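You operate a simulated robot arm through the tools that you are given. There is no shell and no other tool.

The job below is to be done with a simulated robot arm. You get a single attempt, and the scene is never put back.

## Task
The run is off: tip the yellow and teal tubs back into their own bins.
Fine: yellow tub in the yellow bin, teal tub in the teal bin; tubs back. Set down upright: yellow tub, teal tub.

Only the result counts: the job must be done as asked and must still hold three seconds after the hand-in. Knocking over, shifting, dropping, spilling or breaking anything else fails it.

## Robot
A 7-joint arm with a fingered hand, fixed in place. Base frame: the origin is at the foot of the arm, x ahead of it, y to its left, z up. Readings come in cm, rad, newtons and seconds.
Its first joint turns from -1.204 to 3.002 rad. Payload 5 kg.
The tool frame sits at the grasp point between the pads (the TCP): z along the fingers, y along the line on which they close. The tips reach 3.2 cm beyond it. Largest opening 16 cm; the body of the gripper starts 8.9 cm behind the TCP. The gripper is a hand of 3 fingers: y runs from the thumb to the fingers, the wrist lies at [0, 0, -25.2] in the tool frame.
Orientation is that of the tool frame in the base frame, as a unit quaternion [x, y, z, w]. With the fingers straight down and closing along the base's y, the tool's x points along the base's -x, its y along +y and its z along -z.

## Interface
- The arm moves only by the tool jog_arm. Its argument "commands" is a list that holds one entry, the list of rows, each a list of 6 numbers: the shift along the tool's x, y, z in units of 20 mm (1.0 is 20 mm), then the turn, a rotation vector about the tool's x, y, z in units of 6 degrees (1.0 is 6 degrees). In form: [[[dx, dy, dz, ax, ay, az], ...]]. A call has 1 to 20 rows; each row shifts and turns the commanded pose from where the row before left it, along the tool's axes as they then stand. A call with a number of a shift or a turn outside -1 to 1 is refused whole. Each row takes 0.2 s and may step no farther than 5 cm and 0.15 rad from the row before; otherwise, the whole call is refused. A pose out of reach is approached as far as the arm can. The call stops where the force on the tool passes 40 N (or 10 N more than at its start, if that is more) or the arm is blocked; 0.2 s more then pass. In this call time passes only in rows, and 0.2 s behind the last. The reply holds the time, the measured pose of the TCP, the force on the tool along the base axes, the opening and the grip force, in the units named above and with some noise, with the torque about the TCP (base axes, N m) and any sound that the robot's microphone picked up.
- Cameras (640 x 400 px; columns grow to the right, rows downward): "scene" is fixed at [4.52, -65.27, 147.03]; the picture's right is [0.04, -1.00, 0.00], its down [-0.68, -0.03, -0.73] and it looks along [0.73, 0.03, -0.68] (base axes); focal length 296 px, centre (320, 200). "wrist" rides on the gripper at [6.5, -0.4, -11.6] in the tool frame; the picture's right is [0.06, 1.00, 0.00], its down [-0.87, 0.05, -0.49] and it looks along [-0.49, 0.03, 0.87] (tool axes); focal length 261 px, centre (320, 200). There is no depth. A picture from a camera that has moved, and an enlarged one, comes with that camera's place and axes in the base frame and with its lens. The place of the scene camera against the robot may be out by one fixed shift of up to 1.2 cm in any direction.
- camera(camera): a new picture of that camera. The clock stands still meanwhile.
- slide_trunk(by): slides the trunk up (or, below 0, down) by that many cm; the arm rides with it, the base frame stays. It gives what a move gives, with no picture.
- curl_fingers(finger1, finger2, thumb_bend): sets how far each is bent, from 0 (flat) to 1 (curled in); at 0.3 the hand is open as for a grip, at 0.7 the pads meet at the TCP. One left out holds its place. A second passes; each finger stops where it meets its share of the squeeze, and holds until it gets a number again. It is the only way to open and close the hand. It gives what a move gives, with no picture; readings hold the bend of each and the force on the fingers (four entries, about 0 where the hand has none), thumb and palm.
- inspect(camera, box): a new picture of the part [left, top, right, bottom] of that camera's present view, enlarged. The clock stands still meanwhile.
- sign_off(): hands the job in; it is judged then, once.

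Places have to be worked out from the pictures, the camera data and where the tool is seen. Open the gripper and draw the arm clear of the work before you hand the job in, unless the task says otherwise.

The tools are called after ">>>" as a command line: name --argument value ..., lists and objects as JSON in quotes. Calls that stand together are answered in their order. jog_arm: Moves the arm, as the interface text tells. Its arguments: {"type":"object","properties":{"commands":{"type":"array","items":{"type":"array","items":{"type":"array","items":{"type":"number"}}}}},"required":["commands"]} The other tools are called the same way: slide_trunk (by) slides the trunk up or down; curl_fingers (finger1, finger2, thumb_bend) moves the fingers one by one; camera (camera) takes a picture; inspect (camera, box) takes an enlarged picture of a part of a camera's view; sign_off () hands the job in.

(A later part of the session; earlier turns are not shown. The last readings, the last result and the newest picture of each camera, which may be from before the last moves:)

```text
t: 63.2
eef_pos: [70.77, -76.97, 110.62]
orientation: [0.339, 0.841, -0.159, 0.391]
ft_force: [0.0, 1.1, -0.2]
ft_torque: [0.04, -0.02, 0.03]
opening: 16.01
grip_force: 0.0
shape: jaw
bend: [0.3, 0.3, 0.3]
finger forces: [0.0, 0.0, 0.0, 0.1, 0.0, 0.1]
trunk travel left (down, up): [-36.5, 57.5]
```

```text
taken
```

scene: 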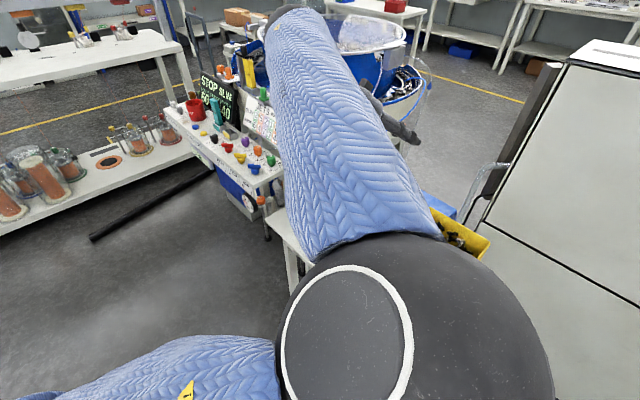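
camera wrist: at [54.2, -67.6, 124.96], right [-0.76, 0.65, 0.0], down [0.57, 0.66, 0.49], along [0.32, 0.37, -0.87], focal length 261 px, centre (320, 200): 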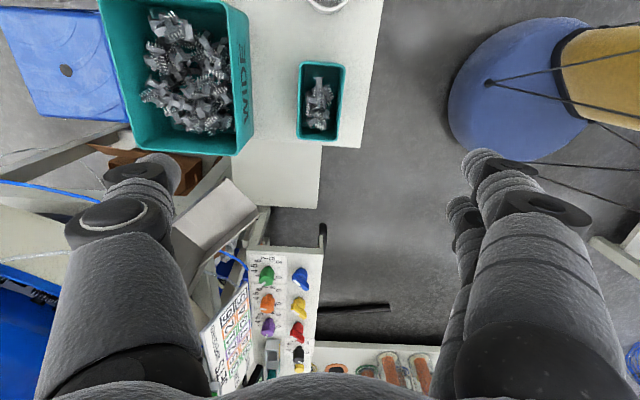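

The trunk is at −16 and the tilt at about 50°, all tracked. The elbow has swung near the scene camera. I'll continue the rehearsal tilt in steps toward 100°.

>>> jog_arm --commands '[[[0, 0, 0, 0, -0.833, 0], [0, 0, 0, 0, -0.833, 0], [0, 0, 0, 0, -0.833, 0], [0, 0, 0, 0, -0.833, 0], [0, 0, 0, 0, -0.833, 0]]]'

>>> camera --camera "scene"

>>> jog_arm --commands '[[[0, 0, 0, 0, -0.833, 0], [0, 0, 0, 0, -0.833, 0], [0, 0, 0, 0, -0.833, 0], [0, 0, 0, 0, -0.833, 0]]]'

>>> camera --camera "scene"

>>> camera --camera "wrist"

```text
t: 64.4
eef_pos: [70.86, -76.91, 110.74]
orientation: [0.297, 0.737, -0.228, 0.564]
ft_force: [0.7, 0.1, -0.7]
ft_torque: [0.02, -0.02, -0.02]
opening: 15.98
grip_force: 0.1
shape: jaw
bend: [0.3, 0.3, 0.3]
finger forces: [0.0, 0.1, 0.1, 0.0, 0.0, 0.0]
trunk travel left (down, up): [-36.5, 57.5]
```

```text
taken
```

scene: 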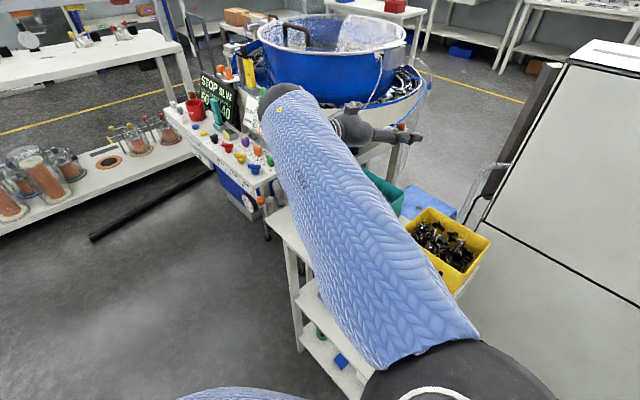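

```text
t: 65.4
eef_pos: [70.76, -76.91, 110.91]
orientation: [0.252, 0.626, -0.278, 0.684]
ft_force: [0.6, -0.4, -0.3]
ft_torque: [0.01, 0.0, -0.03]
opening: 16.01
grip_force: 0.0
shape: jaw
bend: [0.3, 0.3, 0.3]
finger forces: [0.1, 0.1, 0.1, 0.1, 0.0, 0.0]
trunk travel left (down, up): [-36.5, 57.5]
```

```text
taken
```

scene: 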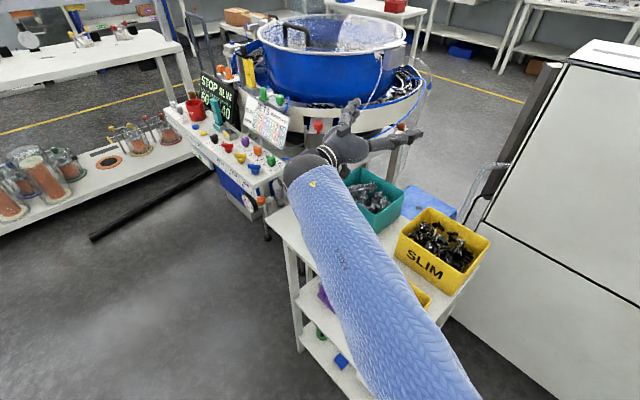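

```text
taken
camera wrist: at [62.74, -69.61, 103.49], right [0.7, 0.71, -0.07], down [-0.37, 0.43, 0.82], along [0.62, -0.55, 0.56], focal length 261 px, centre (320, 200)
```

wrist: 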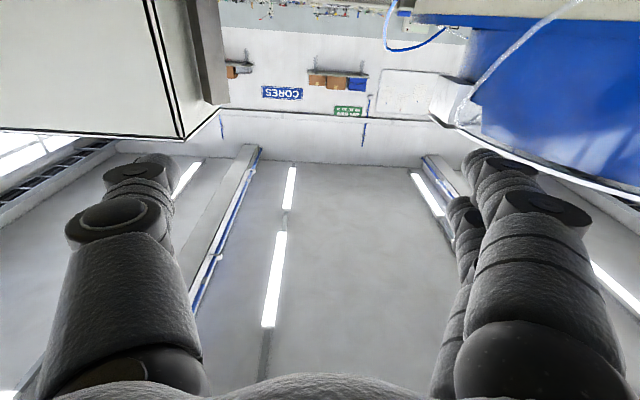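

The tilt reached about 95°, which with the 20° grip lean means a 115° tub tilt, and it tracked cleanly. But at real height the forearm would pass only about 1 cm from the cup's handle. I'll test turning the pour direction 20° clockwise about vertical to move the forearm away from it.

>>> jog_arm --commands '[[[0, 0, 0, 0.83, 0, -0.072], [0, 0, 0, 0.83, 0, -0.072], [0, 0, 0, 0.83, 0, -0.072], [0, 0, 0, 0.83, 0, -0.072]]]'

>>> camera --camera "scene"

```text
t: 66.6
eef_pos: [71.47, -77.04, 107.69]
orientation: [0.348, 0.589, -0.4, 0.61]
ft_force: [0.2, 0.9, -0.3]
ft_torque: [-0.04, -0.03, -0.03]
opening: 15.97
grip_force: 0.1
shape: jaw
bend: [0.3, 0.3, 0.3]
finger forces: [0.0, 0.0, 0.1, 0.0, 0.1, 0.0]
trunk travel left (down, up): [-36.5, 57.5]
stopped in row 4: the arm was blocked; the commanded pose is now the measured one
```

```text
taken
```

scene: 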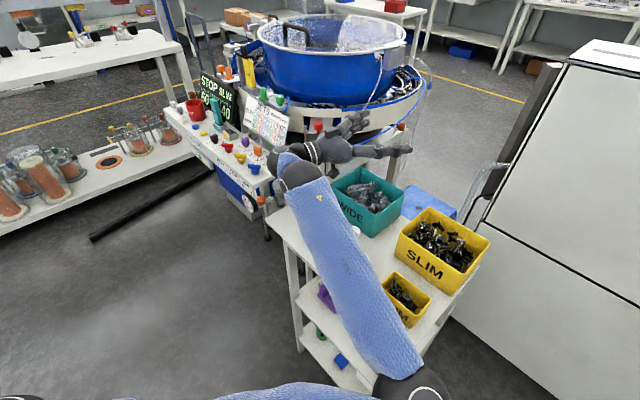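

The arm blocks when turned that way, so I'll keep the −45° pour direction. I'll use a 30° grip lean and a slightly nearer pour point, which gives about 5 cm of clearance to the handle. Undoing the last turn first.

>>> jog_arm --commands '[[[-0.4, 0, 0, -0.79, 0, 0.03], [-0.4, 0, 0, -0.79, 0, 0.03], [-0.4, 0, 0, -0.79, 0, 0.03], [-0.4, 0, 0, -0.79, 0, 0.03]]]'

>>> camera --camera "scene"

```text
t: 67.6
eef_pos: [71.19, -76.7, 111.06]
orientation: [0.245, 0.644, -0.293, 0.663]
ft_force: [-0.1, 0.8, -0.5]
ft_torque: [0.01, 0.03, 0.0]
opening: 15.98
grip_force: 0.0
shape: jaw
bend: [0.3, 0.3, 0.3]
finger forces: [0.1, 0.0, 0.1, 0.1, 0.1, 0.0]
trunk travel left (down, up): [-36.5, 57.5]
```

```text
taken
```

scene: 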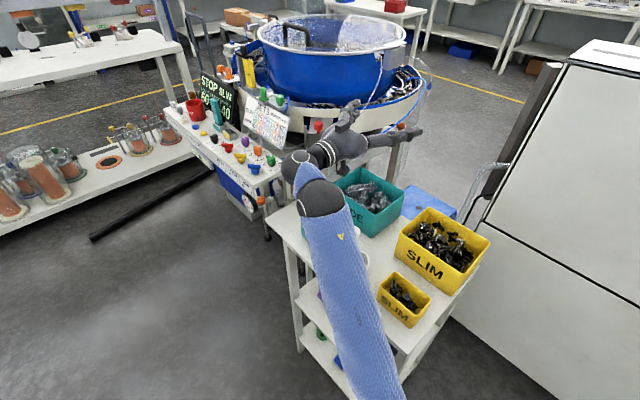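

The elbow posture has drifted lower than before. I'll unwind along the rehearsed path, tilting back and raising the trunk, and see whether it returns to the earlier posture.

>>> jog_arm --commands '[[[0, 0, 0, 0, 0.833, 0], [0, 0, 0, 0, 0.833, 0], [0, 0, 0, 0, 0.833, 0], [0, 0, 0, 0, 0.833, 0], [0, 0, 0, 0, 0.833, 0], [0, 0, 0, 0, 0.833, 0], [0, 0, 0, 0, 0.833, 0], [0, 0, 0, 0, 0.833, 0], [0, 0, 0, 0, 0.833, 0]]]'

>>> camera --camera "scene"

>>> slide_trunk --by 24

>>> camera --camera "scene"

```text
t: 69.6
eef_pos: [71.17, -75.22, 111.3]
orientation: [0.321, 0.819, -0.204, 0.43]
ft_force: [-0.2, 0.6, 0.8]
ft_torque: [-0.02, -0.01, 0.0]
opening: 15.99
grip_force: 0.1
shape: jaw
bend: [0.3, 0.3, 0.3]
finger forces: [0.0, 0.0, 0.1, 0.0, 0.1, 0.1]
out of reach, approached as far as the arm can: row 8, 9
trunk travel left (down, up): [-36.5, 57.5]
```

```text
taken
```

scene: 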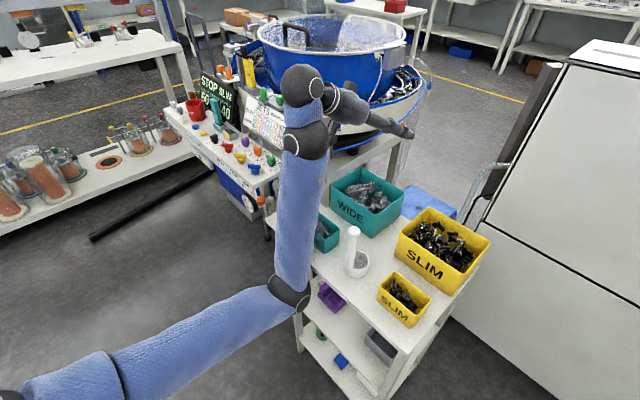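

```text
t: 71.4
eef_pos: [71.09, -76.94, 128.9]
orientation: [0.325, 0.82, -0.202, 0.427]
ft_force: [1.2, 1.0, -0.1]
ft_torque: [-0.02, 0.08, -0.13]
opening: 16.01
grip_force: 0.1
shape: jaw
bend: [0.3, 0.3, 0.3]
finger forces: [0.1, 0.1, 0.0, 0.0, 0.0, 0.1]
trunk travel left (down, up): [-55.5, 38.5]
stopped: the arm was blocked; the commanded pose is now the measured one
```

```text
taken
```

scene: 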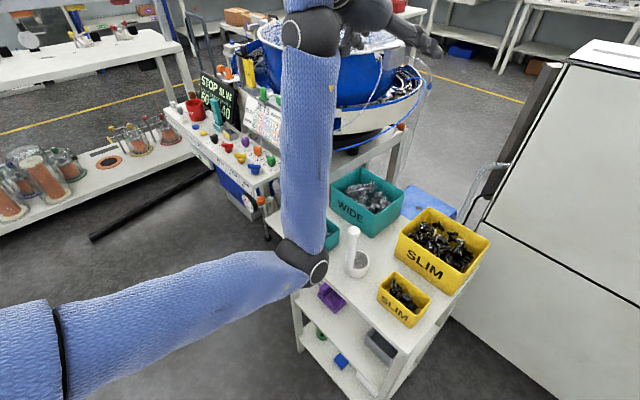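

The elbow is now low and the trunk slide stopped early, although the trolley and its contents look untouched. I'll draw the hand inboard while turning it back toward tool-down to recover the normal elbow-up posture.

>>> jog_arm --commands '[[[0.42, 0, -0.62, 0, 0.75, 0], [0.467, 0, -0.587, 0, 0.75, 0], [0.51, 0, -0.55, 0, 0.75, 0], [0.553, 0, -0.507, 0, 0.75, 0], [0.59, 0, -0.46, 0, 0.75, 0], [0.625, 0, -0.414, 0, 0.75, 0], [0.656, 0, -0.364, 0, 0.75, 0], [0.682, 0, -0.311, 0, 0.75, 0], [0.705, 0, -0.257, 0, 0.75, 0], [0.723, 0, -0.2, 0, 0.75, 0]]]'

>>> camera --camera "scene"

```text
t: 73.6
eef_pos: [71.07, -77.07, 128.87]
orientation: [0.325, 0.82, -0.202, 0.425]
ft_force: [0.2, 0.9, 0.0]
ft_torque: [0.01, 0.03, 0.0]
opening: 16.02
grip_force: 0.1
shape: jaw
bend: [0.3, 0.3, 0.3]
finger forces: [0.0, 0.0, 0.0, 0.0, 0.0, 0.1]
out of reach, approached as far as the arm can: row 1, 2, 3, 4, 5, 6, 7, 8, 9, 10
trunk travel left (down, up): [-55.5, 38.5]
```

```text
taken
```

scene: 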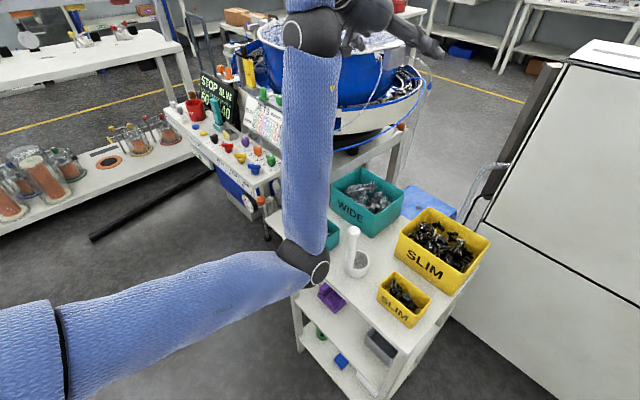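

The arm is stuck against a joint limit in this elbow-down posture. I'll reverse the trunk slide and tilt the hand up again to free it.

>>> slide_trunk --by -15

>>> jog_arm --commands '[[[0, 0, 0, 0, -0.833, 0], [0, 0, 0, 0, -0.833, 0], [0, 0, 0, 0, -0.833, 0], [0, 0, 0, 0, -0.833, 0]]]'

>>> camera --camera "scene"

```text
t: 75.3
eef_pos: [70.48, -76.17, 115.1]
orientation: [0.325, 0.817, -0.206, 0.429]
ft_force: [-0.1, 0.7, 0.1]
ft_torque: [0.01, 0.02, 0.02]
opening: 16.01
grip_force: 0.0
shape: jaw
bend: [0.3, 0.3, 0.3]
finger forces: [0.0, 0.1, 0.0, 0.0, 0.0, 0.1]
trunk travel left (down, up): [-40.5, 53.5]
```

```text
t: 76.3
eef_pos: [71.14, -77.15, 113.83]
orientation: [0.285, 0.733, -0.256, 0.562]
ft_force: [0.3, 0.0, 0.7]
ft_torque: [0.0, 0.04, 0.03]
opening: 16.01
grip_force: 0.0
shape: jaw
bend: [0.3, 0.3, 0.3]
finger forces: [0.0, 0.1, 0.0, 0.0, 0.0, 0.0]
trunk travel left (down, up): [-40.5, 53.5]
```

```text
taken
```

scene: 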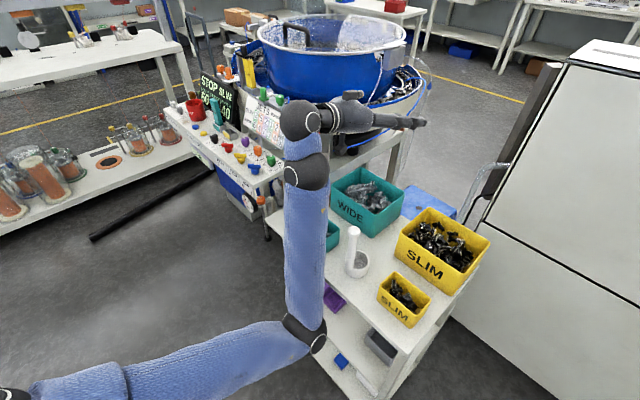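

The elbow is still low. I'll try extending the arm upward and outward, because a straighter arm should let the elbow swing back up.

>>> jog_arm --commands '[[[-0.9, 0, -0.4, 0, 0, 0], [-0.9, 0, -0.4, 0, 0, 0], [-0.9, 0, -0.4, 0, 0, 0], [-0.9, 0, -0.4, 0, 0, 0], [-0.9, 0, -0.4, 0, 0, 0], [-0.9, 0, -0.4, 0, 0, 0], [-0.9, 0, -0.4, 0, 0, 0], [-0.9, 0, -0.4, 0, 0, 0], [-0.9, 0, -0.4, 0, 0, 0], [-0.9, 0, -0.4, 0, 0, 0]]]'

>>> camera --camera "scene"

```text
t: 78.2
eef_pos: [73.88, -72.68, 124.95]
orientation: [0.265, 0.761, -0.266, 0.529]
ft_force: [-1.1, 0.4, -0.7]
ft_torque: [0.03, -0.03, 0.11]
opening: 15.97
grip_force: 0.1
shape: jaw
bend: [0.3, 0.3, 0.3]
finger forces: [0.0, 0.0, 0.1, 0.0, 0.1, 0.1]
trunk travel left (down, up): [-40.5, 53.5]
stopped in row 9: the force on the tool passed its limit at 56 N (the readings are from after the stop); the commanded pose is now the measured one
```

```text
taken
```

scene: 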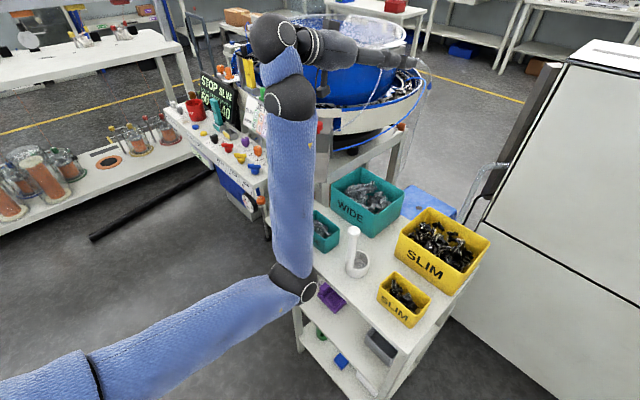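

A brief force spike stopped that move, though the readings are back to about 1 N and the scene shows nothing displaced. I'll inspect more closely before moving again.

>>> inspect --camera "scene" --box '[200, 0, 520, 200]'

>>> inspect --camera "scene" --box '[260, 170, 500, 400]'

>>> camera --camera "wrist"

```text
2.00 times, centred on (360, 100) of scene
camera zoom: at [4.52, -65.27, 147.03], right [0.04, -1.0, 0.0], down [-0.68, -0.03, -0.73], along [0.73, 0.03, -0.68], focal length 591 px, centre (240, 400)
```

zoom: 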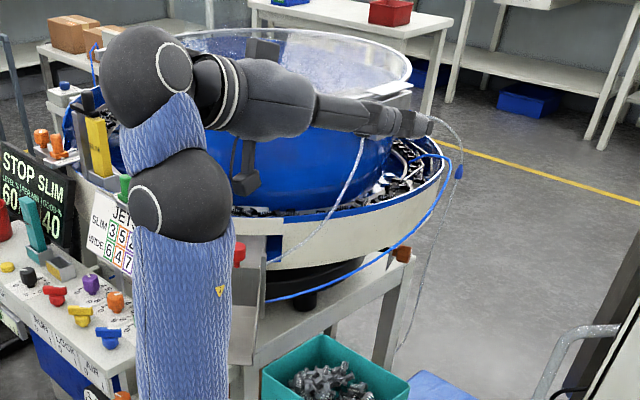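

```text
1.74 times, centred on (380, 285) of scene
camera zoom: at [4.52, -65.27, 147.03], right [0.04, -1.0, 0.0], down [-0.68, -0.03, -0.73], along [0.73, 0.03, -0.68], focal length 514 px, centre (216, 52)
```

zoom: 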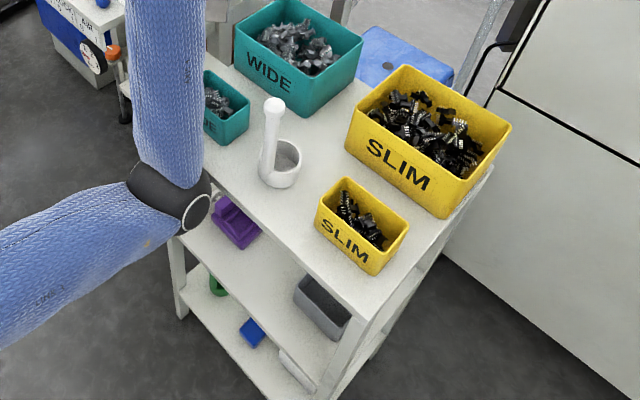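

```text
taken
camera wrist: at [64.07, -64.4, 122.31], right [0.66, 0.72, -0.18], down [-0.03, 0.27, 0.96], along [0.75, -0.63, 0.2], focal length 261 px, centre (320, 200)
```

wrist: 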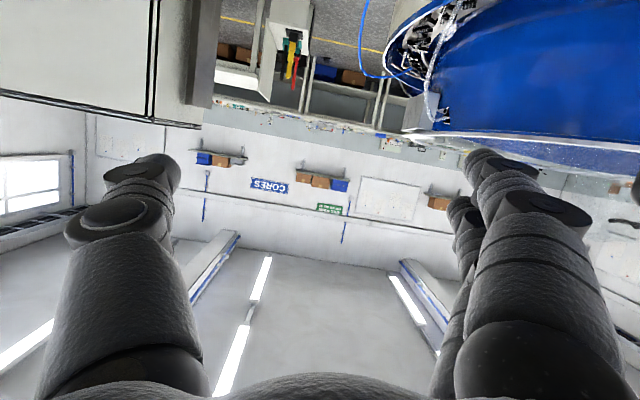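

Nothing was displaced; the spike must have come from the arm jerking at a limit. I'll make small test moves to find which direction frees it, first tilting down a little at this raised position.

>>> jog_arm --commands '[[[0, 0, 0, 0, 0.5, 0], [0, 0, 0, 0, 0.5, 0], [0, 0, 0, 0, 0.5, 0], [0, 0, 0, 0, 0.5, 0]]]'

>>> camera --camera "scene"

```text
t: 79.4
eef_pos: [73.96, -69.84, 125.47]
orientation: [0.279, 0.808, -0.236, 0.463]
ft_force: [-7.7, -1.0, 7.5]
ft_torque: [0.26, 0.43, 0.27]
opening: 15.99
grip_force: 0.1
shape: jaw
bend: [0.29, 0.29, 0.3]
finger forces: [0.0, 0.0, 0.0, 0.0, 0.1, 0.0]
trunk travel left (down, up): [-40.5, 53.5]
stopped in row 4: the arm was blocked; the commanded pose is now the measured one
```

```text
taken
```

scene: 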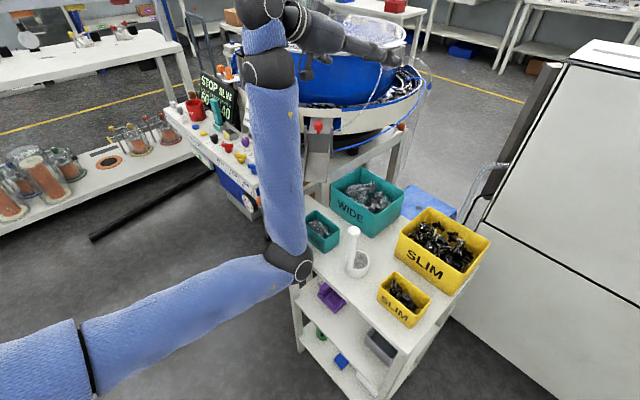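

The residual 8 N and the geometry suggest the wrist camera is pressing on my own forearm, because the hand is folded over the low elbow. I'll unfold the hand by tilting it up again, then raise the trunk to open the arm.

>>> jog_arm --commands '[[[0, 0, 0, 0, -0.833, 0], [0, 0, 0, 0, -0.833, 0], [0, 0, 0, 0, -0.833, 0], [0, 0, 0, 0, -0.833, 0], [0, 0, 0, 0, -0.833, 0], [0, 0, 0, 0, -0.833, 0]]]'

>>> slide_trunk --by 15

>>> camera --camera "scene"

```text
t: 79.8
eef_pos: [64.28, -81.38, 125.59]
orientation: [0.321, 0.786, -0.252, 0.465]
ft_force: [-2.7, -2.9, 0.6]
ft_torque: [0.11, -0.12, 0.37]
opening: 16.0
grip_force: 0.0
shape: jaw
bend: [0.3, 0.3, 0.3]
finger forces: [0.1, 0.1, 0.0, 0.0, 0.0, 0.0]
trunk travel left (down, up): [-40.5, 53.5]
stopped in row 1: the arm was blocked; the commanded pose is now the measured one
```

```text
t: 80.1
eef_pos: [47.9, -96.0, 123.22]
orientation: [0.381, 0.765, -0.279, 0.439]
ft_force: [-2.4, -1.0, -1.3]
ft_torque: [-0.07, -0.17, 0.26]
opening: 15.99
grip_force: 0.0
shape: jaw
bend: [0.3, 0.3, 0.3]
finger forces: [0.0, 0.0, 0.1, 0.1, 0.0, 0.0]
trunk travel left (down, up): [-41.0, 53.0]
stopped: the arm was blocked; the commanded pose is now the measured one
```

```text
taken
```

scene: 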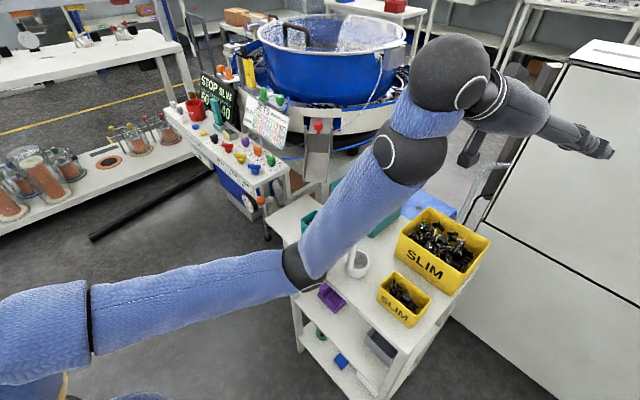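

The arm swung sideways on its own, and the hand is now near (48,-96,123). I'll check the cup and tubs closely before doing anything else.

>>> inspect --camera "scene" --box '[260, 150, 500, 350]'

>>> camera --camera "wrist"

```text
2.00 times, centred on (380, 250) of scene
camera zoom: at [4.52, -65.27, 147.03], right [0.04, -1.0, 0.0], down [-0.68, -0.03, -0.73], along [0.73, 0.03, -0.68], focal length 591 px, centre (200, 100)
```

zoom: 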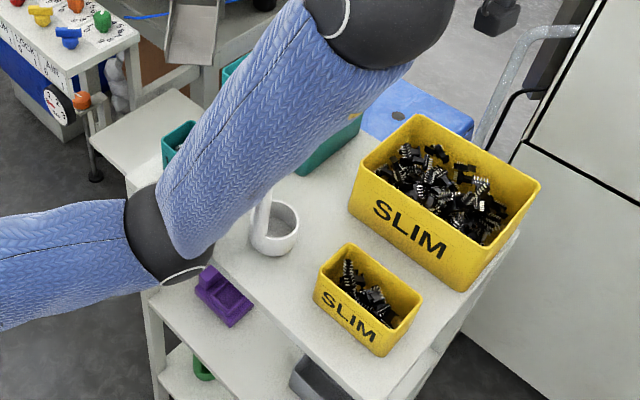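

```text
taken
camera wrist: at [40.27, -85.29, 122.84], right [0.81, 0.57, -0.15], down [0.1, 0.11, 0.99], along [0.58, -0.81, 0.03], focal length 261 px, centre (320, 200)
```

wrist: 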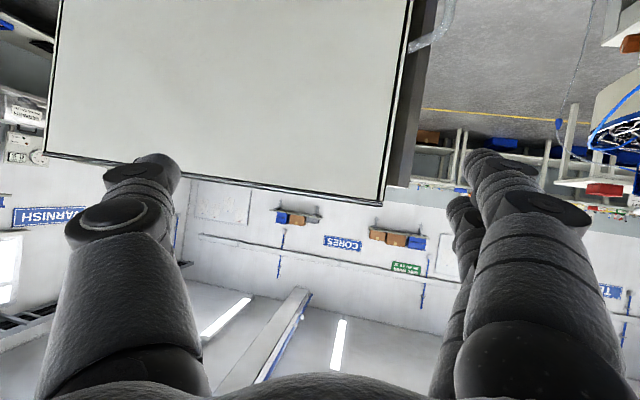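

The cup, tubs and bins are all still standing. I'll check with a tiny null move that the arm is settled, then raise the trunk to lift everything well clear.

>>> jog_arm --commands '[[[0, 0, 0, 0, 0, 0], [0, 0, 0, 0, 0, 0]]]'

>>> slide_trunk --by 20

>>> camera --camera "scene"

```text
t: 80.4
eef_pos: [24.8, -113.91, 116.56]
orientation: [0.449, 0.756, -0.324, 0.348]
ft_force: [20.9, -1.2, 10.3]
ft_torque: [0.94, 1.45, -1.76]
opening: 15.99
grip_force: 0.0
shape: jaw
bend: [0.3, 0.3, 0.3]
finger forces: [0.1, 0.0, 0.1, 0.1, 0.0, 0.1]
trunk travel left (down, up): [-41.0, 53.0]
stopped in row 1: the arm was blocked; the commanded pose is now the measured one
```

```text
t: 80.8
eef_pos: [-30.11, -115.9, 120.34]
orientation: [0.556, 0.661, -0.371, 0.34]
ft_force: [-2.9, -1.9, 16.6]
ft_torque: [1.65, -0.4, 0.64]
opening: 16.0
grip_force: 0.1
shape: jaw
bend: [0.3, 0.3, 0.3]
finger forces: [0.1, 0.0, 0.0, 0.0, 0.0, 0.1]
trunk travel left (down, up): [-41.0, 53.0]
stopped: the arm was blocked; the commanded pose is now the measured one
```

```text
taken
```

scene: 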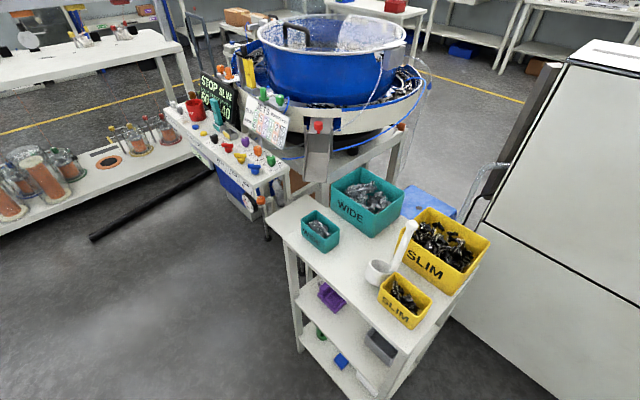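

The arm kept swinging and appears to have struck the white cup. I'll look at the cup closely.

>>> inspect --camera "scene" --box '[340, 200, 460, 340]'

>>> camera --camera "wrist"

```text
2.86 times, centred on (400, 270) of scene
camera zoom: at [4.52, -65.27, 147.03], right [0.04, -1.0, 0.0], down [-0.68, -0.03, -0.73], along [0.73, 0.03, -0.68], focal length 845 px, centre (91, 0)
```

zoom: 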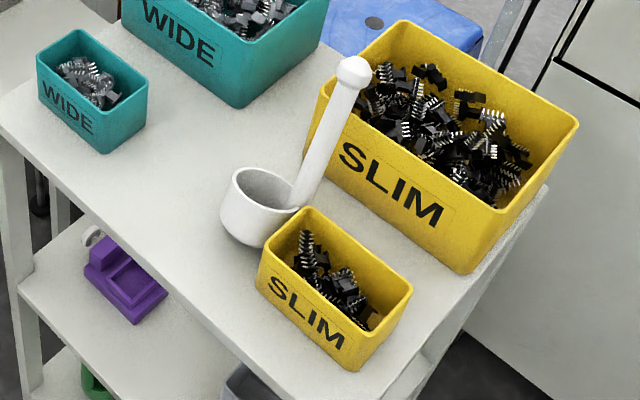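

```text
taken
camera wrist: at [-31.89, -102.81, 120.64], right [0.98, 0.14, -0.17], down [0.17, 0.01, 0.99], along [0.14, -0.99, -0.01], focal length 261 px, centre (320, 200)
```

wrist: 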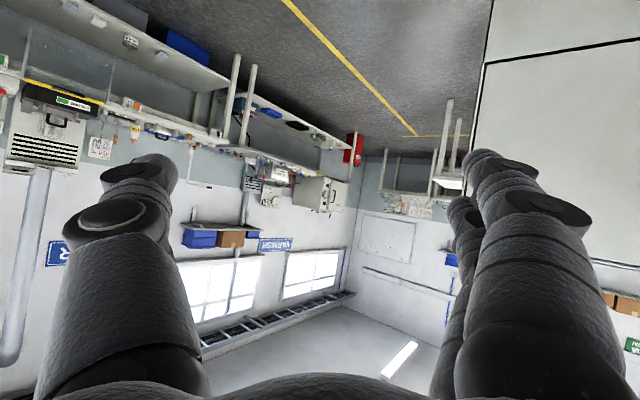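

The arm has knocked the white cup: it's tilted and shifted, leaning near the yellow tub. I'll have to restore it later. First I need the arm under control again, so I'll check whether it has come to rest.

>>> jog_arm --commands '[[[0, 0, 0, 0, 0, 0]]]'

>>> jog_arm --commands '[[[0, 0, 0, 0, 0, 0], [0, 0, 0, 0, 0, 0], [0, 0, 0, 0, 0, 0]]]'

>>> camera --camera "scene"

```text
t: 81.0
eef_pos: [-50.27, -108.12, 112.69]
orientation: [0.559, 0.685, -0.459, 0.091]
ft_force: [31.7, -2.7, 3.1]
ft_torque: [0.82, 2.93, -3.78]
opening: 15.97
grip_force: 0.1
shape: jaw
bend: [0.3, 0.3, 0.3]
finger forces: [0.1, 0.1, 0.0, 0.0, 0.0, 0.0]
trunk travel left (down, up): [-41.0, 53.0]
stopped in row 1: the force on the tool passed its limit at 99 N (the readings are from after the stop); the commanded pose is now the measured one
```

```text
t: 81.3
eef_pos: [-1.2, -108.95, 92.01]
orientation: [0.459, 0.734, -0.45, 0.22]
ft_force: [-3.2, 12.9, 10.0]
ft_torque: [0.02, -0.2, 0.36]
opening: 16.0
grip_force: 0.0
shape: jaw
bend: [0.3, 0.3, 0.3]
finger forces: [0.1, 0.0, 0.0, 0.0, 0.0, 0.0]
trunk travel left (down, up): [-41.0, 53.0]
stopped in row 1: the arm was blocked; the commanded pose is now the measured one
```

```text
taken
```

scene: 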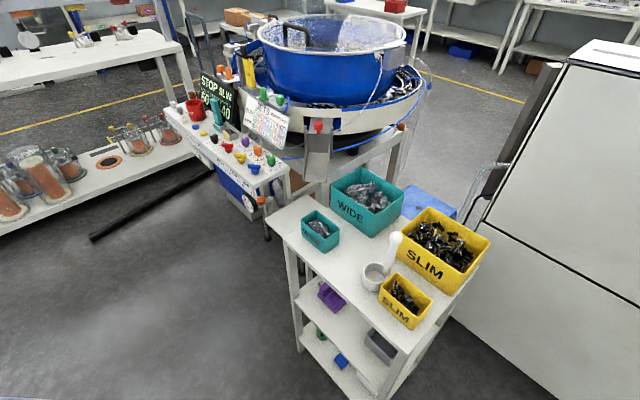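

The arm is rebounding outside the scene camera's view. I'll look through the wrist camera, which costs no time, before deciding the next action.

>>> camera --camera "wrist"

>>> inspect --camera "scene" --box '[340, 200, 500, 340]'

```text
taken
camera wrist: at [-3.47, -95.98, 93.23], right [0.84, 0.2, -0.51], down [0.51, 0.02, 0.86], along [0.18, -0.98, -0.09], focal length 261 px, centre (320, 200)
```

wrist: 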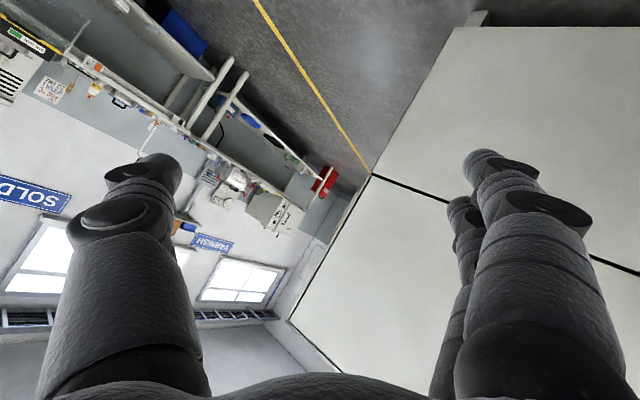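

```text
2.86 times, centred on (420, 270) of scene
camera zoom: at [4.52, -65.27, 147.03], right [0.04, -1.0, 0.0], down [-0.68, -0.03, -0.73], along [0.73, 0.03, -0.68], focal length 845 px, centre (34, 0)
```

zoom: 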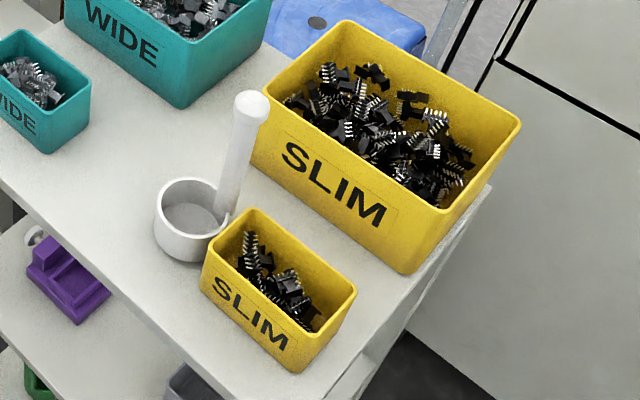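

The cup has settled back upright but shifted toward the yellow tub and turned. The arm needs time to converge on its present commanded pose, which is off to the side, without being re-latched. A finger command lets one second pass, so I'll use that with a mild pre-close.

>>> curl_fingers --finger1 0.4 --finger2 0.4 --thumb_bend 0.4

>>> camera --camera "scene"

>>> camera --camera "wrist"

```text
t: 81.7
eef_pos: [-14.14, -105.59, 90.47]
orientation: [0.554, 0.661, -0.418, 0.284]
ft_force: [6.8, -5.2, 9.0]
ft_torque: [1.0, 0.08, -0.63]
opening: 12.81
grip_force: 0.1
shape: fingers
bend: [0.4, 0.4, 0.4]
finger forces: [0.0, 0.0, 0.0, 0.0, 0.0, 0.0]
trunk travel left (down, up): [-41.0, 53.0]
stopped: the arm was blocked; the commanded pose is now the measured one
```

```text
taken
```

scene: 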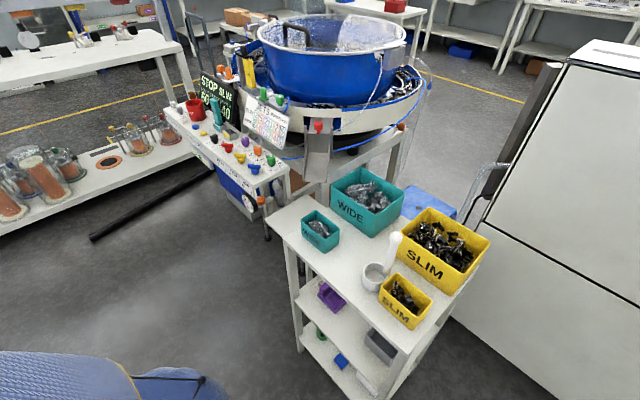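

```text
taken
camera wrist: at [-14.86, -92.4, 90.72], right [0.95, 0.07, -0.29], down [0.29, 0.0, 0.96], along [0.07, -1.0, -0.02], focal length 261 px, centre (320, 200)
```

wrist: 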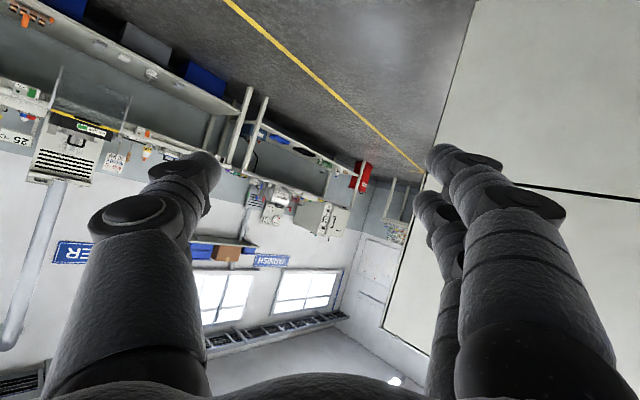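

The swing is getting smaller, with 13 cm of movement over the last 0.4 s, and it's away from the trolley. I'll let more time pass with null moves.

>>> jog_arm --commands '[[[0, 0, 0, 0, 0, 0]]]'

>>> jog_arm --commands '[[[0, 0, 0, 0, 0, 0]]]'

>>> jog_arm --commands '[[[0, 0, 0, 0, 0, 0]]]'

>>> camera --camera "scene"

```text
t: 82.0
eef_pos: [-28.68, -93.92, 105.57]
orientation: [0.638, 0.516, -0.427, 0.38]
ft_force: [-44.1, -6.0, -13.6]
ft_torque: [-1.08, -1.31, 3.86]
opening: 12.72
grip_force: 0.1
shape: fingers
bend: [0.41, 0.41, 0.4]
finger forces: [0.0, 0.1, 0.0, 0.0, 0.0, 0.0]
trunk travel left (down, up): [-41.0, 53.0]
stopped in row 1: the arm was blocked; the commanded pose is now the measured one
```

```text
t: 82.3
eef_pos: [10.49, -81.94, 159.13]
orientation: [-0.312, -0.294, 0.678, -0.597]
ft_force: [-59.1, 3.7, 28.9]
ft_torque: [2.64, 3.13, 4.44]
opening: 12.9
grip_force: 0.0
shape: fingers
bend: [0.4, 0.4, 0.4]
finger forces: [0.1, 0.0, 0.0, 0.1, 0.0, 0.1]
trunk travel left (down, up): [-41.0, 53.0]
stopped in row 1: the arm was blocked; the commanded pose is now the measured one
```

```text
t: 82.7
eef_pos: [-13.24, -88.53, 172.89]
orientation: [0.208, 0.078, -0.013, 0.975]
ft_force: [-80.1, -80.4, 49.6]
ft_torque: [-3.83, 7.78, 4.23]
opening: 12.91
grip_force: 0.0
shape: fingers
bend: [0.39, 0.39, 0.4]
finger forces: [0.0, 0.1, 0.0, 0.1, 0.1, 0.1]
trunk travel left (down, up): [-41.0, 53.0]
stopped in row 1: the arm was blocked; the commanded pose is now the measured one
```

```text
taken
```

scene: 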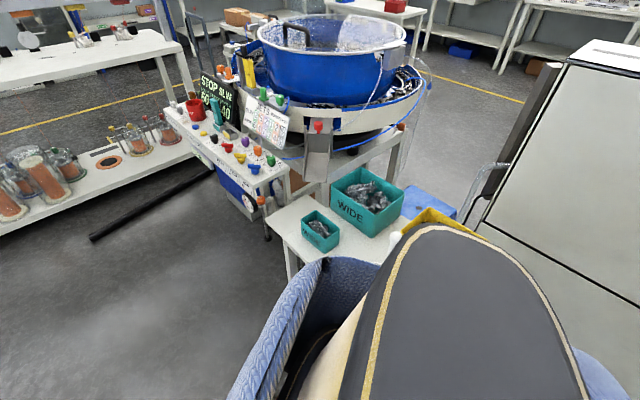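

The arm is now high (z about 173) but still unsettled. I'll keep giving null moves, checking each reading.

>>> jog_arm --commands '[[[0, 0, 0, 0, 0, 0]]]'

>>> camera --camera "scene"

```text
t: 83.0
eef_pos: [-11.75, -89.52, 194.77]
orientation: [0.147, 0.052, -0.118, 0.981]
ft_force: [55.8, 5.6, -3.6]
ft_torque: [0.08, -5.24, -2.28]
opening: 13.06
grip_force: 0.1
shape: fingers
bend: [0.39, 0.39, 0.4]
finger forces: [0.0, 0.0, 0.1, 0.0, 0.1, 0.0]
trunk travel left (down, up): [-41.0, 53.0]
stopped in row 1: the arm was blocked; the commanded pose is now the measured one
```

```text
taken
```

scene: 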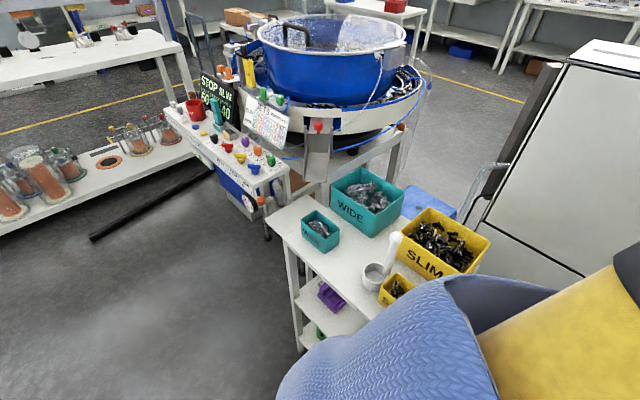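

The hand now points up at z about 195, and the motion is slowing. I'll continue with null moves.

>>> jog_arm --commands '[[[0, 0, 0, 0, 0, 0]]]'

>>> jog_arm --commands '[[[0, 0, 0, 0, 0, 0]]]'

>>> camera --camera "scene"

```text
t: 83.3
eef_pos: [-14.55, -90.92, 201.5]
orientation: [0.209, -0.007, 0.368, 0.906]
ft_force: [11.5, 21.2, 24.6]
ft_torque: [3.71, -1.7, 1.06]
opening: 12.76
grip_force: 0.1
shape: fingers
bend: [0.41, 0.41, 0.39]
finger forces: [0.0, 0.1, 0.1, 0.0, 0.0, 0.0]
trunk travel left (down, up): [-41.0, 53.0]
stopped in row 1: the arm was blocked; the commanded pose is now the measured one
```

```text
t: 83.6
eef_pos: [-19.43, -52.6, 201.71]
orientation: [0.128, 0.072, 0.647, 0.748]
ft_force: [50.6, -10.9, 11.8]
ft_torque: [0.13, -3.91, 0.24]
opening: 12.79
grip_force: 0.0
shape: fingers
bend: [0.41, 0.41, 0.4]
finger forces: [0.0, 0.0, 0.0, 0.0, 0.0, 0.0]
trunk travel left (down, up): [-41.0, 53.0]
stopped in row 1: the force on the tool passed its limit at 121 N (the readings are from after the stop); the commanded pose is now the measured one
```

```text
taken
```

scene: 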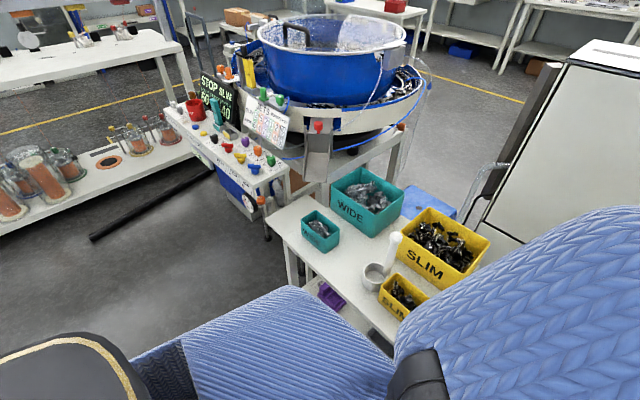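

It's still unsettled but high and away from the trolley; the tubs, bins and cup are unchanged. More null moves to let it come to rest.

>>> jog_arm --commands '[[[0, 0, 0, 0, 0, 0]]]'

>>> jog_arm --commands '[[[0, 0, 0, 0, 0, 0]]]'

>>> jog_arm --commands '[[[0, 0, 0, 0, 0, 0]]]'

>>> camera --camera "scene"

```text
t: 83.9
eef_pos: [-41.23, -24.4, 198.04]
orientation: [-0.005, 0.081, 0.899, 0.43]
ft_force: [-70.6, -44.9, 8.1]
ft_torque: [-5.76, 7.91, -0.38]
opening: 12.71
grip_force: 0.0
shape: fingers
bend: [0.41, 0.41, 0.4]
finger forces: [0.1, 0.0, 0.0, 0.0, 0.0, 0.0]
trunk travel left (down, up): [-41.0, 53.0]
stopped in row 1: the force on the tool passed its limit at 133 N (the readings are from after the stop); the commanded pose is now the measured one
```

```text
t: 84.2
eef_pos: [-27.6, -44.24, 201.5]
orientation: [0.085, 0.056, 0.995, 0.024]
ft_force: [55.9, -24.9, -65.4]
ft_torque: [-3.65, -5.84, 0.68]
opening: 12.96
grip_force: 0.0
shape: fingers
bend: [0.39, 0.39, 0.4]
finger forces: [0.1, 0.0, 0.1, 0.1, 0.0, 0.0]
trunk travel left (down, up): [-41.0, 53.0]
stopped in row 1: the arm was blocked; the commanded pose is now the measured one
```

```text
t: 84.5
eef_pos: [-25.43, 30.26, 197.89]
orientation: [0.02, 0.096, 0.947, 0.307]
ft_force: [0.8, 25.7, -18.6]
ft_torque: [2.91, -0.2, -0.34]
opening: 12.81
grip_force: 0.0
shape: fingers
bend: [0.4, 0.4, 0.4]
finger forces: [0.1, 0.0, 0.0, 0.1, 0.0, 0.0]
trunk travel left (down, up): [-41.0, 53.0]
stopped in row 1: the arm was blocked; the commanded pose is now the measured one
```

```text
taken
```

scene: 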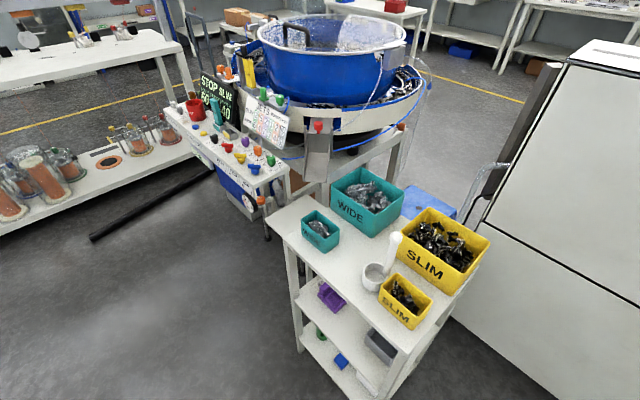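

The arm has swung to the far side (y +30, z about 198), well away from the trolley. I'll keep stepping null moves until it stops.

>>> jog_arm --commands '[[[0, 0, 0, 0, 0, 0]]]'

>>> jog_arm --commands '[[[0, 0, 0, 0, 0, 0]]]'

>>> jog_arm --commands '[[[0, 0, 0, 0, 0, 0]]]'

>>> jog_arm --commands '[[[0, 0, 0, 0, 0, 0]]]'

```text
t: 84.9
eef_pos: [-19.17, 45.74, 191.44]
orientation: [0.031, 0.181, 0.927, 0.326]
ft_force: [6.3, -3.3, 3.7]
ft_torque: [-0.4, -0.37, 0.19]
opening: 12.82
grip_force: 0.1
shape: fingers
bend: [0.4, 0.4, 0.4]
finger forces: [0.0, 0.0, 0.1, 0.0, 0.0, 0.0]
trunk travel left (down, up): [-41.0, 53.0]
stopped in row 1: the arm was blocked; the commanded pose is now the measured one
```

```text
t: 85.2
eef_pos: [-10.76, 13.51, 194.85]
orientation: [0.112, 0.127, 0.927, 0.336]
ft_force: [7.1, 10.1, -1.3]
ft_torque: [0.93, -0.65, -0.22]
opening: 12.83
grip_force: 0.0
shape: fingers
bend: [0.4, 0.4, 0.4]
finger forces: [0.0, 0.0, 0.0, 0.0, 0.1, 0.0]
trunk travel left (down, up): [-41.0, 53.0]
stopped in row 1: the arm was blocked; the commanded pose is now the measured one
```

```text
t: 85.5
eef_pos: [-8.74, -38.88, 190.17]
orientation: [0.12, -0.003, 0.969, 0.214]
ft_force: [5.2, 12.6, 9.9]
ft_torque: [1.38, -0.31, -0.26]
opening: 12.83
grip_force: 0.1
shape: fingers
bend: [0.4, 0.4, 0.4]
finger forces: [0.0, 0.0, 0.0, 0.0, 0.0, 0.0]
trunk travel left (down, up): [-41.0, 53.0]
stopped in row 1: the arm was blocked; the commanded pose is now the measured one
```

```text
t: 85.9
eef_pos: [-18.39, -36.03, 192.12]
orientation: [0.094, -0.043, 0.978, 0.181]
ft_force: [-4.1, -8.9, 0.2]
ft_torque: [-0.83, 0.35, 0.24]
opening: 12.82
grip_force: 0.1
shape: fingers
bend: [0.4, 0.4, 0.4]
finger forces: [0.0, 0.0, 0.1, 0.0, 0.0, 0.0]
trunk travel left (down, up): [-41.0, 53.0]
stopped in row 1: the arm was blocked; the commanded pose is now the measured one
```

The motion is dying down; the last step moved about 10 cm. I'll continue.

>>> jog_arm --commands '[[[0, 0, 0, 0, 0, 0]]]'

>>> jog_arm --commands '[[[0, 0, 0, 0, 0, 0]]]'

>>> jog_arm --commands '[[[0, 0, 0, 0, 0, 0]]]'

>>> camera --camera "scene"

>>> camera --camera "wrist"

```text
t: 86.3
eef_pos: [-15.64, -25.0, 193.4]
orientation: [0.037, -0.066, 0.979, 0.189]
ft_force: [0.7, -1.6, -0.8]
ft_torque: [-0.11, -0.1, 0.0]
opening: 12.8
grip_force: 0.1
shape: fingers
bend: [0.4, 0.4, 0.4]
finger forces: [0.0, 0.0, 0.0, 0.0, 0.1, 0.0]
trunk travel left (down, up): [-41.0, 53.0]
stopped in row 1: the arm was blocked; the commanded pose is now the measured one
```

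```text
t: 86.6
eef_pos: [-8.33, -1.06, 197.54]
orientation: [-0.014, -0.038, 0.959, 0.28]
ft_force: [2.2, -4.6, 0.2]
ft_torque: [-0.49, -0.19, -0.05]
opening: 12.8
grip_force: 0.0
shape: fingers
bend: [0.4, 0.4, 0.4]
finger forces: [0.0, 0.1, 0.0, 0.1, 0.0, 0.0]
trunk travel left (down, up): [-41.0, 53.0]
stopped in row 1: the arm was blocked; the commanded pose is now the measured one
```

```text
t: 86.9
eef_pos: [2.94, 51.17, 188.79]
orientation: [-0.036, 0.084, 0.925, 0.37]
ft_force: [-4.8, 14.3, -9.6]
ft_torque: [1.7, 0.44, -0.06]
opening: 12.79
grip_force: 0.0
shape: fingers
bend: [0.4, 0.4, 0.4]
finger forces: [0.0, 0.1, 0.0, 0.0, 0.0, 0.1]
trunk travel left (down, up): [-41.0, 53.0]
stopped in row 1: the arm was blocked; the commanded pose is now the measured one
```

```text
taken
```

scene: 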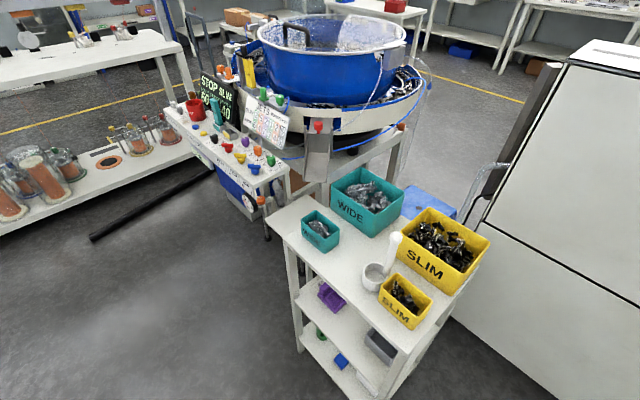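

```text
taken
camera wrist: at [-1.31, 53.73, 176.55], right [-0.73, -0.67, 0.12], down [0.59, -0.72, -0.36], along [0.33, -0.19, 0.92], focal length 261 px, centre (320, 200)
```

wrist: 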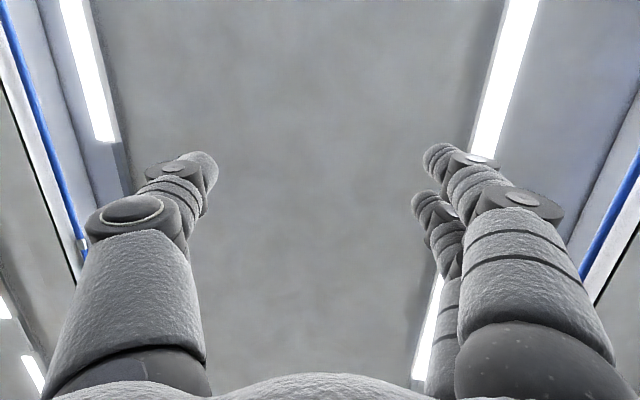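

Objects on the trolley are unchanged, and the hand is pointing at the ceiling. I'll keep damping it with null moves.

>>> jog_arm --commands '[[[0, 0, 0, 0, 0, 0]]]'

>>> jog_arm --commands '[[[0, 0, 0, 0, 0, 0]]]'

>>> jog_arm --commands '[[[0, 0, 0, 0, 0, 0]]]'

>>> jog_arm --commands '[[[0, 0, 0, 0, 0, 0]]]'

>>> jog_arm --commands '[[[0, 0, 0, 0, 0, 0]]]'

```text
t: 87.5
eef_pos: [4.26, 44.02, 187.28]
orientation: [0.021, 0.075, 0.935, 0.347]
ft_force: [3.0, 6.5, -2.0]
ft_torque: [0.7, -0.35, -0.09]
opening: 12.81
grip_force: 0.1
shape: fingers
bend: [0.4, 0.4, 0.4]
finger forces: [0.0, 0.0, 0.0, 0.0, 0.1, 0.1]
trunk travel left (down, up): [-41.0, 53.0]
stopped in row 1: the arm was blocked; the commanded pose is now the measured one
```

```text
t: 87.8
eef_pos: [6.38, -4.87, 191.77]
orientation: [0.078, -0.04, 0.911, 0.403]
ft_force: [0.4, -14.4, 15.4]
ft_torque: [-1.17, 0.04, 0.23]
opening: 12.83
grip_force: 0.0
shape: fingers
bend: [0.4, 0.4, 0.4]
finger forces: [0.0, 0.0, 0.1, 0.0, 0.1, 0.0]
trunk travel left (down, up): [-41.0, 53.0]
stopped in row 1: the arm was blocked; the commanded pose is now the measured one
```

```text
t: 88.2
eef_pos: [-3.81, -5.82, 195.23]
orientation: [0.036, -0.086, 0.925, 0.369]
ft_force: [-3.4, -4.7, 2.7]
ft_torque: [-0.46, 0.36, 0.1]
opening: 12.81
grip_force: 0.0
shape: fingers
bend: [0.4, 0.4, 0.4]
finger forces: [0.0, 0.0, 0.0, 0.0, 0.1, 0.0]
trunk travel left (down, up): [-41.0, 53.0]
stopped in row 1: the arm was blocked; the commanded pose is now the measured one
```

```text
t: 88.5
eef_pos: [-17.57, 2.77, 201.92]
orientation: [-0.065, -0.131, 0.931, 0.333]
ft_force: [-7.0, -3.8, 0.7]
ft_torque: [-0.34, 0.74, 0.16]
opening: 12.84
grip_force: 0.0
shape: fingers
bend: [0.4, 0.4, 0.4]
finger forces: [0.1, 0.0, 0.0, 0.1, 0.1, 0.0]
trunk travel left (down, up): [-41.0, 53.0]
stopped in row 1: the arm was blocked; the commanded pose is now the measured one
```

```text
t: 88.8
eef_pos: [-19.76, 2.56, 204.65]
orientation: [-0.059, -0.105, 0.988, 0.092]
ft_force: [4.5, 3.9, 0.7]
ft_torque: [0.52, -0.43, -0.09]
opening: 12.78
grip_force: 0.1
shape: fingers
bend: [0.4, 0.4, 0.4]
finger forces: [0.1, 0.0, 0.1, 0.0, 0.0, 0.0]
trunk travel left (down, up): [-41.0, 53.0]
stopped in row 1: the arm was blocked; the commanded pose is now the measured one
```

It has nearly settled; the last step moved about 3 cm, with the hand straight up above the base. A few more null moves.

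>>> jog_arm --commands '[[[0, 0, 0, 0, 0, 0]]]'

>>> jog_arm --commands '[[[0, 0, 0, 0, 0, 0]]]'

>>> jog_arm --commands '[[[0, 0, 0, 0, 0, 0]]]'

>>> jog_arm --commands '[[[0, 0, 0, 0, 0, 0]]]'

```text
t: 89.2
eef_pos: [-36.26, 10.72, 190.33]
orientation: [-0.205, -0.029, 0.909, 0.361]
ft_force: [-103.7, 88.2, -94.3]
ft_torque: [9.27, 10.96, 0.39]
opening: 12.93
grip_force: 0.1
shape: fingers
bend: [0.4, 0.39, 0.4]
finger forces: [0.1, 0.0, 0.0, 0.0, 0.0, 0.0]
trunk travel left (down, up): [-41.0, 53.0]
stopped in row 1: the arm was blocked; the commanded pose is now the measured one
```

```text
t: 89.5
eef_pos: [-37.37, -20.57, 203.02]
orientation: [-0.036, -0.152, 0.974, 0.166]
ft_force: [-4.0, 11.9, -4.3]
ft_torque: [1.09, 0.37, 0.23]
opening: 12.86
grip_force: 0.0
shape: fingers
bend: [0.4, 0.4, 0.4]
finger forces: [0.0, 0.1, 0.0, 0.0, 0.1, 0.1]
trunk travel left (down, up): [-41.0, 53.0]
stopped in row 1: the arm was blocked; the commanded pose is now the measured one
```

```text
t: 89.8
eef_pos: [-25.89, -15.7, 204.18]
orientation: [-0.019, -0.143, 0.975, 0.17]
ft_force: [4.7, 6.2, 1.6]
ft_torque: [0.67, -0.35, 0.0]
opening: 12.82
grip_force: 0.2
shape: fingers
bend: [0.4, 0.4, 0.4]
finger forces: [0.0, 0.0, 0.0, 0.1, 0.1, 0.0]
trunk travel left (down, up): [-41.0, 53.0]
stopped in row 1: the arm was blocked; the commanded pose is now the measured one
```

```text
t: 90.2
eef_pos: [-28.46, -17.51, 203.9]
orientation: [-0.021, -0.151, 0.972, 0.177]
ft_force: [2.1, 1.0, 1.0]
ft_torque: [0.18, -0.26, -0.09]
opening: 12.8
grip_force: 0.0
shape: fingers
bend: [0.4, 0.4, 0.4]
finger forces: [0.0, 0.0, 0.0, 0.0, 0.0, 0.0]
trunk travel left (down, up): [-41.0, 53.0]
```

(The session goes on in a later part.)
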